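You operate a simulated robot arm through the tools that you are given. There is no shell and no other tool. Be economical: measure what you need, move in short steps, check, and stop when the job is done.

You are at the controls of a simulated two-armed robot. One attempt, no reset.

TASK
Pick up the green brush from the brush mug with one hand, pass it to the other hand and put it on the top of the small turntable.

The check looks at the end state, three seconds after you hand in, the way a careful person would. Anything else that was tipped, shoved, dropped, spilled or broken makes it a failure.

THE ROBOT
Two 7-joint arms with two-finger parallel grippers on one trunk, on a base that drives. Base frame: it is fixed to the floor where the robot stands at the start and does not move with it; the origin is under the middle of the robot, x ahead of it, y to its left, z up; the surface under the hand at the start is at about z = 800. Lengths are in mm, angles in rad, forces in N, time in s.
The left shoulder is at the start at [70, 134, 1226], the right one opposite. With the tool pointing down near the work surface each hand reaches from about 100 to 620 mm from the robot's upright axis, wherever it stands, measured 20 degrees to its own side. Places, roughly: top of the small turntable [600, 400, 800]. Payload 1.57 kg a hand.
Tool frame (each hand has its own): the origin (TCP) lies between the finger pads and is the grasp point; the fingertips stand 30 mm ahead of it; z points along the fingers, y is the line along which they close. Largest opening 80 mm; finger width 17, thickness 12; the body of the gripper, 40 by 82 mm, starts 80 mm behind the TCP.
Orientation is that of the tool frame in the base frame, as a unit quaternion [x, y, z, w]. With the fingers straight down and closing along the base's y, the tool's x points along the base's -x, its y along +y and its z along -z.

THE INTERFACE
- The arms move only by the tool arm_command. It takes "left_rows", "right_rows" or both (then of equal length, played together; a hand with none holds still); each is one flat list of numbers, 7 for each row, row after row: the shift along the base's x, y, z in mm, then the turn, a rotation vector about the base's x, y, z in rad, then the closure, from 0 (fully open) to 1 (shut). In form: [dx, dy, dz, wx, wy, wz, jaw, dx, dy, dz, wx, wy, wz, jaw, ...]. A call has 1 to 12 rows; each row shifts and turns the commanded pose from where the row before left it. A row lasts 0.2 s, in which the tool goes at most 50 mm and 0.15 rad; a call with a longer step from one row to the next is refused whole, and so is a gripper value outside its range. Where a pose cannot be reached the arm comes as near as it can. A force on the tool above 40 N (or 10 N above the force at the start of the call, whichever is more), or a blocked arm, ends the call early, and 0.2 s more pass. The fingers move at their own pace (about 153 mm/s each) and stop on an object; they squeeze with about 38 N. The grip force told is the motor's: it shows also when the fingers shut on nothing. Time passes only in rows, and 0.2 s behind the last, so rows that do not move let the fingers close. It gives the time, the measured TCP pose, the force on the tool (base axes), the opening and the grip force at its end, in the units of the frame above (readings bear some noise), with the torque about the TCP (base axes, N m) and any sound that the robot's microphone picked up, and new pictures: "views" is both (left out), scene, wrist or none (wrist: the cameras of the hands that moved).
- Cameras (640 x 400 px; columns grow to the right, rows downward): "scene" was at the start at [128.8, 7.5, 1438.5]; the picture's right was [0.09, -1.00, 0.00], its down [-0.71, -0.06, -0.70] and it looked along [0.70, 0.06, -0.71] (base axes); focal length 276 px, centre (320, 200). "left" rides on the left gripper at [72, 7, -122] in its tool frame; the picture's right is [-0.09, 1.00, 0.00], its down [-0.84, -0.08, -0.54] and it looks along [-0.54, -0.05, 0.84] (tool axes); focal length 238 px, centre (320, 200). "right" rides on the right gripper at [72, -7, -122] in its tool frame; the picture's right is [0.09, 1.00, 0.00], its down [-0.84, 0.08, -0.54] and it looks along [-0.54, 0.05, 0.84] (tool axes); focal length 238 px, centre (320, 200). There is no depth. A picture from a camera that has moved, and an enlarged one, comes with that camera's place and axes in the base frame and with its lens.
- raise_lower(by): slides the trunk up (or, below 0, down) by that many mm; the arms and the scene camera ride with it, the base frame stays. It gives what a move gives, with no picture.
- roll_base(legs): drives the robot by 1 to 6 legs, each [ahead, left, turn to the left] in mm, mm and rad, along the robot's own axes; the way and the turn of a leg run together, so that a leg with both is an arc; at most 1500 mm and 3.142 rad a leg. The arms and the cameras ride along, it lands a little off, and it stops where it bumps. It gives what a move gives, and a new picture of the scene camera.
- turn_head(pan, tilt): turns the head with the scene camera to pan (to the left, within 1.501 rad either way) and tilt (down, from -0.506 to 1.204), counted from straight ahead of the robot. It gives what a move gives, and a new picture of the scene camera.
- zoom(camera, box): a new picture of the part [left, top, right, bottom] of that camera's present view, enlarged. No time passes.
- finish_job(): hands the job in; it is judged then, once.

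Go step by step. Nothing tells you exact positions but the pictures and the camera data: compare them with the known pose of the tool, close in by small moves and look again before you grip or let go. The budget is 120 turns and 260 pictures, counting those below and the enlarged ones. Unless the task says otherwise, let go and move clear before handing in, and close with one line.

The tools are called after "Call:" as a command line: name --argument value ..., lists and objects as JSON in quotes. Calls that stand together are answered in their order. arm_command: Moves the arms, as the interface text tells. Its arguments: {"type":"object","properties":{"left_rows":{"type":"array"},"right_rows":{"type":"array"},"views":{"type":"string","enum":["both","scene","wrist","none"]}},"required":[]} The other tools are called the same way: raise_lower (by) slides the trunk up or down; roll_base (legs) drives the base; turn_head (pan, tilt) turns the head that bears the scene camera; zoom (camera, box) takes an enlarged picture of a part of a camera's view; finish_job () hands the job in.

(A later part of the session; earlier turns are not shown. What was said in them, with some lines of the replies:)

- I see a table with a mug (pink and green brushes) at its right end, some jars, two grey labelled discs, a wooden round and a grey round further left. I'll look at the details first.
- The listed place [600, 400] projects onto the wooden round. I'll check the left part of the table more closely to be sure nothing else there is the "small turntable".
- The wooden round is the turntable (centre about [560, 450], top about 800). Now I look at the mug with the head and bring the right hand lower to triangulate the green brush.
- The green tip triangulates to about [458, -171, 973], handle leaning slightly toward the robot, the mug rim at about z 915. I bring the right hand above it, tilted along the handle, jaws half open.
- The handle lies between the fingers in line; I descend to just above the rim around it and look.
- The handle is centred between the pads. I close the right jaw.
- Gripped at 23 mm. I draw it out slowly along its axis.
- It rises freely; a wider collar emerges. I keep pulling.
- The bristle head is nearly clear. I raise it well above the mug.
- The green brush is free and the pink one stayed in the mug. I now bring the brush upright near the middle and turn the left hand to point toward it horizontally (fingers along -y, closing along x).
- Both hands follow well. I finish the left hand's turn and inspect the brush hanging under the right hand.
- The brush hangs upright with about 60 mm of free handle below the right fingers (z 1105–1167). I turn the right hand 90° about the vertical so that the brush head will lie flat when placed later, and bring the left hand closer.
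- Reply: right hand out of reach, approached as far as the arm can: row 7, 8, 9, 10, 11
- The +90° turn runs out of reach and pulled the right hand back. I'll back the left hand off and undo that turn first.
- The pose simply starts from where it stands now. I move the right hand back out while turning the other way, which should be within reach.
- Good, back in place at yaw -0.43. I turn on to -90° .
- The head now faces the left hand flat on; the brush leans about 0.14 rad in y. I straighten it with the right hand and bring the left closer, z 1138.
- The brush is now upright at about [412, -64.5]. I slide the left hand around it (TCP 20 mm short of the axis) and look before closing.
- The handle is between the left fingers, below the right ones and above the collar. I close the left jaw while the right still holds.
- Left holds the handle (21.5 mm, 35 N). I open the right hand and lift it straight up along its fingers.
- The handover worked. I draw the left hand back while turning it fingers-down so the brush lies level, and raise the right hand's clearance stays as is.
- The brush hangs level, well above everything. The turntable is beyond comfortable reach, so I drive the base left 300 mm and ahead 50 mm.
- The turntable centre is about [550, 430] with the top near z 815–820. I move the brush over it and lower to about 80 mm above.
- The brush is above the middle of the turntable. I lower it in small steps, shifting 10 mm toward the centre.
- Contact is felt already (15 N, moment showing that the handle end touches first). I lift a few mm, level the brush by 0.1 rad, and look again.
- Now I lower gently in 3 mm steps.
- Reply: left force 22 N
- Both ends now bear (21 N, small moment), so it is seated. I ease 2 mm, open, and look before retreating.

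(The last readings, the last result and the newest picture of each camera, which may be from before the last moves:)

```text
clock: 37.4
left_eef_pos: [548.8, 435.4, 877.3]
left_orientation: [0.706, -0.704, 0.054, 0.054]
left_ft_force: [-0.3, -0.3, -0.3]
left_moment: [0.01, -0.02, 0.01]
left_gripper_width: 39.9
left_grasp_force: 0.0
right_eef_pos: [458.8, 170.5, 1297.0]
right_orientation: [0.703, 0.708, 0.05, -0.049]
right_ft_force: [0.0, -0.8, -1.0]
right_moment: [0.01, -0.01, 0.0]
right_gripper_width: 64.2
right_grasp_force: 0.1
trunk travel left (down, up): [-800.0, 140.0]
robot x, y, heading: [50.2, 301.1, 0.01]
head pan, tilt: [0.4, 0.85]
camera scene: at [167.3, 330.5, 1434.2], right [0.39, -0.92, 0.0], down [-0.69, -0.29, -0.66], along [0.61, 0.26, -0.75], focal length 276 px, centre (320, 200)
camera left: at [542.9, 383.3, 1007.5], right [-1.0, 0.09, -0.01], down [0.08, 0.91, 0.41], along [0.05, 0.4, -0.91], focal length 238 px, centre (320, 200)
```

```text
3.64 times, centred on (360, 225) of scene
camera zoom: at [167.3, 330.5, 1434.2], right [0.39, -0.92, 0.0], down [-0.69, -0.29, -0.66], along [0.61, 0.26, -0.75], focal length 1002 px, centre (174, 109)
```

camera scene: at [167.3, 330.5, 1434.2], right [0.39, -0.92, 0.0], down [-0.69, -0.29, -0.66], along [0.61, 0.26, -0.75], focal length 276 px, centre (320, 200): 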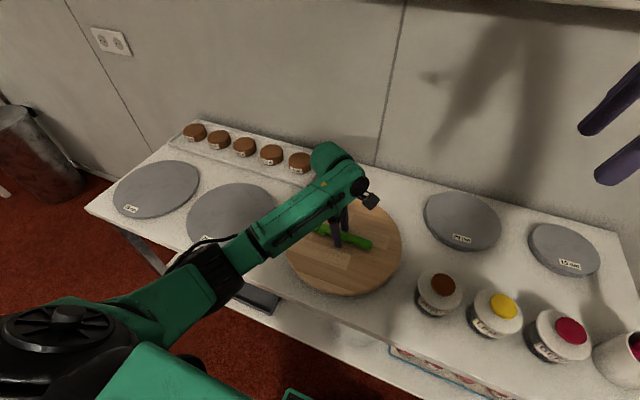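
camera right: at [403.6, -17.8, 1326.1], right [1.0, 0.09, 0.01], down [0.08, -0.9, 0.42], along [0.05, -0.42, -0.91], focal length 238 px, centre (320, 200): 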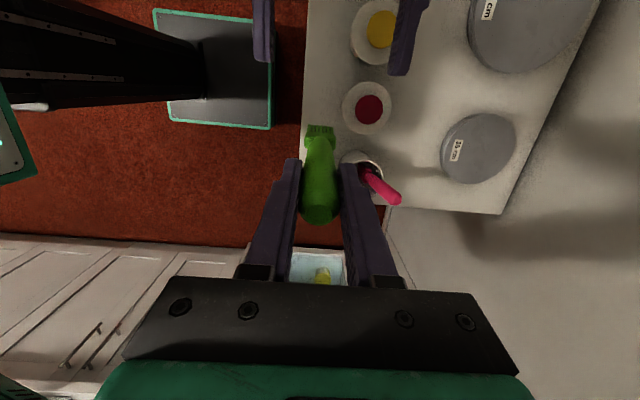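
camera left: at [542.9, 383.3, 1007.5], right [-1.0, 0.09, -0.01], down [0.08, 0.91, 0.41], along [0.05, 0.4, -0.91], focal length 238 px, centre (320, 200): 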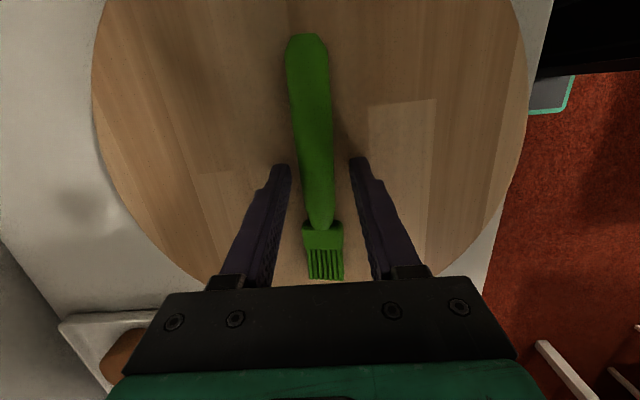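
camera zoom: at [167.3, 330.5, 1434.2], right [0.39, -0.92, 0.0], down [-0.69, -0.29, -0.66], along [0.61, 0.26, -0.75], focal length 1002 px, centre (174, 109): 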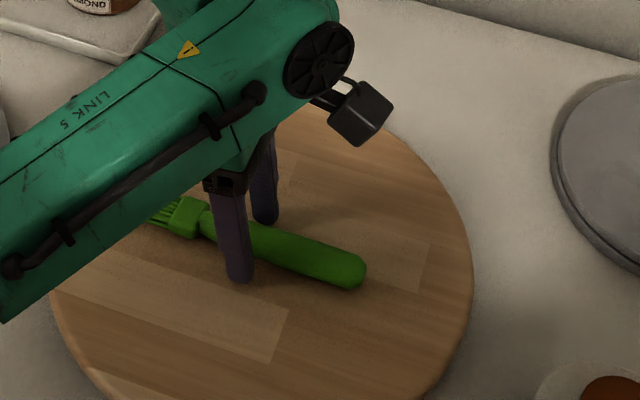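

The brush rests on the turntable, free of both fingers. I retreat along the fingers and raise the hand clear.

Call:
arm_command --left_rows '[0, 3, 20, 0, 0, 0, 0.5, 0, 3, 20, 0, 0, 0, 0.5, 0, 4, 30, 0, 0, 0, 0.5, 0, 4, 40, 0, 0, 0, 0.5, 0, 0, 45, 0, 0, 0, 0.5, -20, 20, 40, 0, 0, 0, 0.5, -20, 30, 30, 0, 0, 0, 0.5, -20, 30, 10, 0, 0, 0, 0.5]' --views "both"

Call:
zoom --camera "scene" --box '[260, 170, 430, 310]'

Call:
turn_head --pan -0.3 --tilt 0.7

```text
clock: 39.2
left_eef_pos: [489.5, 530.3, 1114.1]
left_orientation: [0.705, -0.705, 0.054, 0.055]
left_ft_force: [-0.6, -0.8, 0.6]
left_moment: [-0.02, 0.0, 0.02]
left_gripper_width: 40.1
left_grasp_force: 0.0
right_eef_pos: [456.6, 170.7, 1297.0]
right_orientation: [0.704, 0.707, 0.049, -0.048]
right_ft_force: [-0.1, 1.1, -0.3]
right_moment: [0.0, -0.04, -0.02]
right_gripper_width: 64.2
right_grasp_force: 0.1
trunk travel left (down, up): [-800.0, 140.0]
robot x, y, heading: [46.1, 301.0, -0.001]
head pan, tilt: [0.4, 0.85]
camera scene: at [166.9, 332.0, 1434.3], right [0.39, -0.92, 0.0], down [-0.69, -0.29, -0.66], along [0.61, 0.26, -0.75], focal length 276 px, centre (320, 200)
camera left: at [483.0, 478.1, 1244.7], right [-1.0, 0.09, -0.01], down [0.08, 0.91, 0.41], along [0.05, 0.4, -0.91], focal length 238 px, centre (320, 200)
```

scene: 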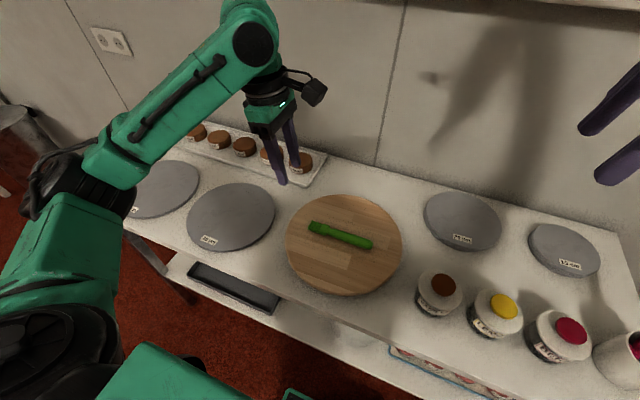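
left: 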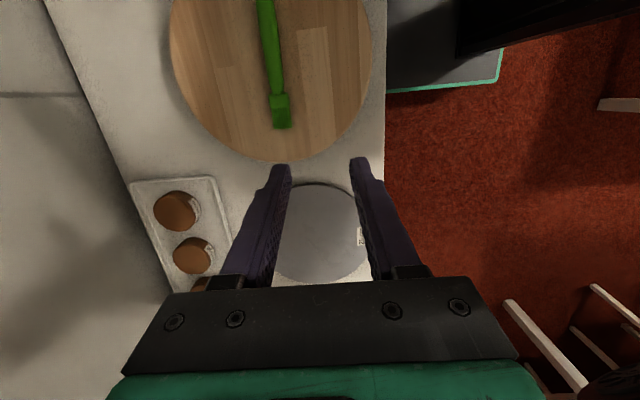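

```text
2.86 times, centred on (345, 240) of scene
camera zoom: at [166.9, 332.0, 1434.3], right [0.39, -0.92, 0.0], down [-0.69, -0.29, -0.66], along [0.61, 0.26, -0.75], focal length 788 px, centre (249, 86)
```

zoom: 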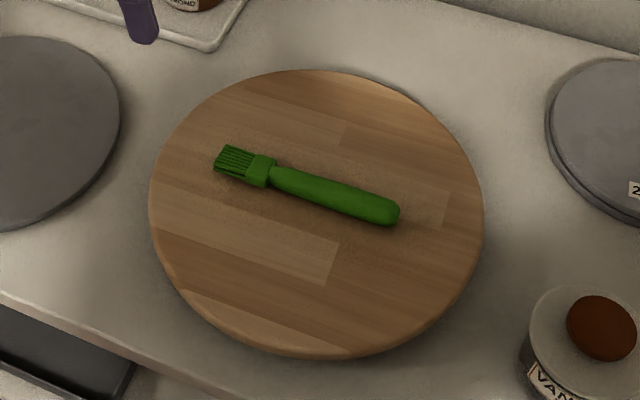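

```text
clock: 40.3
left_eef_pos: [490.8, 528.9, 1113.2]
left_orientation: [0.706, -0.704, 0.054, 0.055]
left_ft_force: [-0.6, 0.5, -0.1]
left_moment: [0.02, -0.01, -0.02]
left_gripper_width: 40.0
left_grasp_force: 0.1
right_eef_pos: [458.3, 169.2, 1297.1]
right_orientation: [0.703, 0.707, 0.05, -0.048]
right_ft_force: [-0.5, -0.5, 0.7]
right_moment: [-0.01, 0.06, -0.05]
right_gripper_width: 64.1
right_grasp_force: 0.1
trunk travel left (down, up): [-800.0, 140.0]
robot x, y, heading: [49.7, 298.5, 0.002]
head pan, tilt: [-0.3, 0.7]
camera scene: at [177.4, 275.4, 1446.5], right [-0.29, -0.96, 0.0], down [-0.62, 0.19, -0.76], along [0.73, -0.22, -0.64], focal length 276 px, centre (320, 200)
```

scene: 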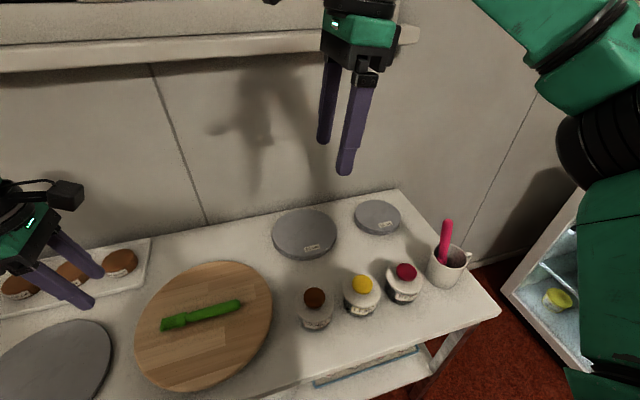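

The green brush lies flat near the middle of the wooden turntable. The pink brush still stands in its mug, everything else is where it was, and both hands are clear, so I hand in.

Call:
finish_job

```text
The job is handed in.
```

The green brush went from the mug to the right hand, then to the left hand, and now lies flat near the middle of the wooden round. I took that round to be the small turntable because it is the object nearest the place you gave. In the last pictures nothing else looked moved, and both hands were clear when I handed in.
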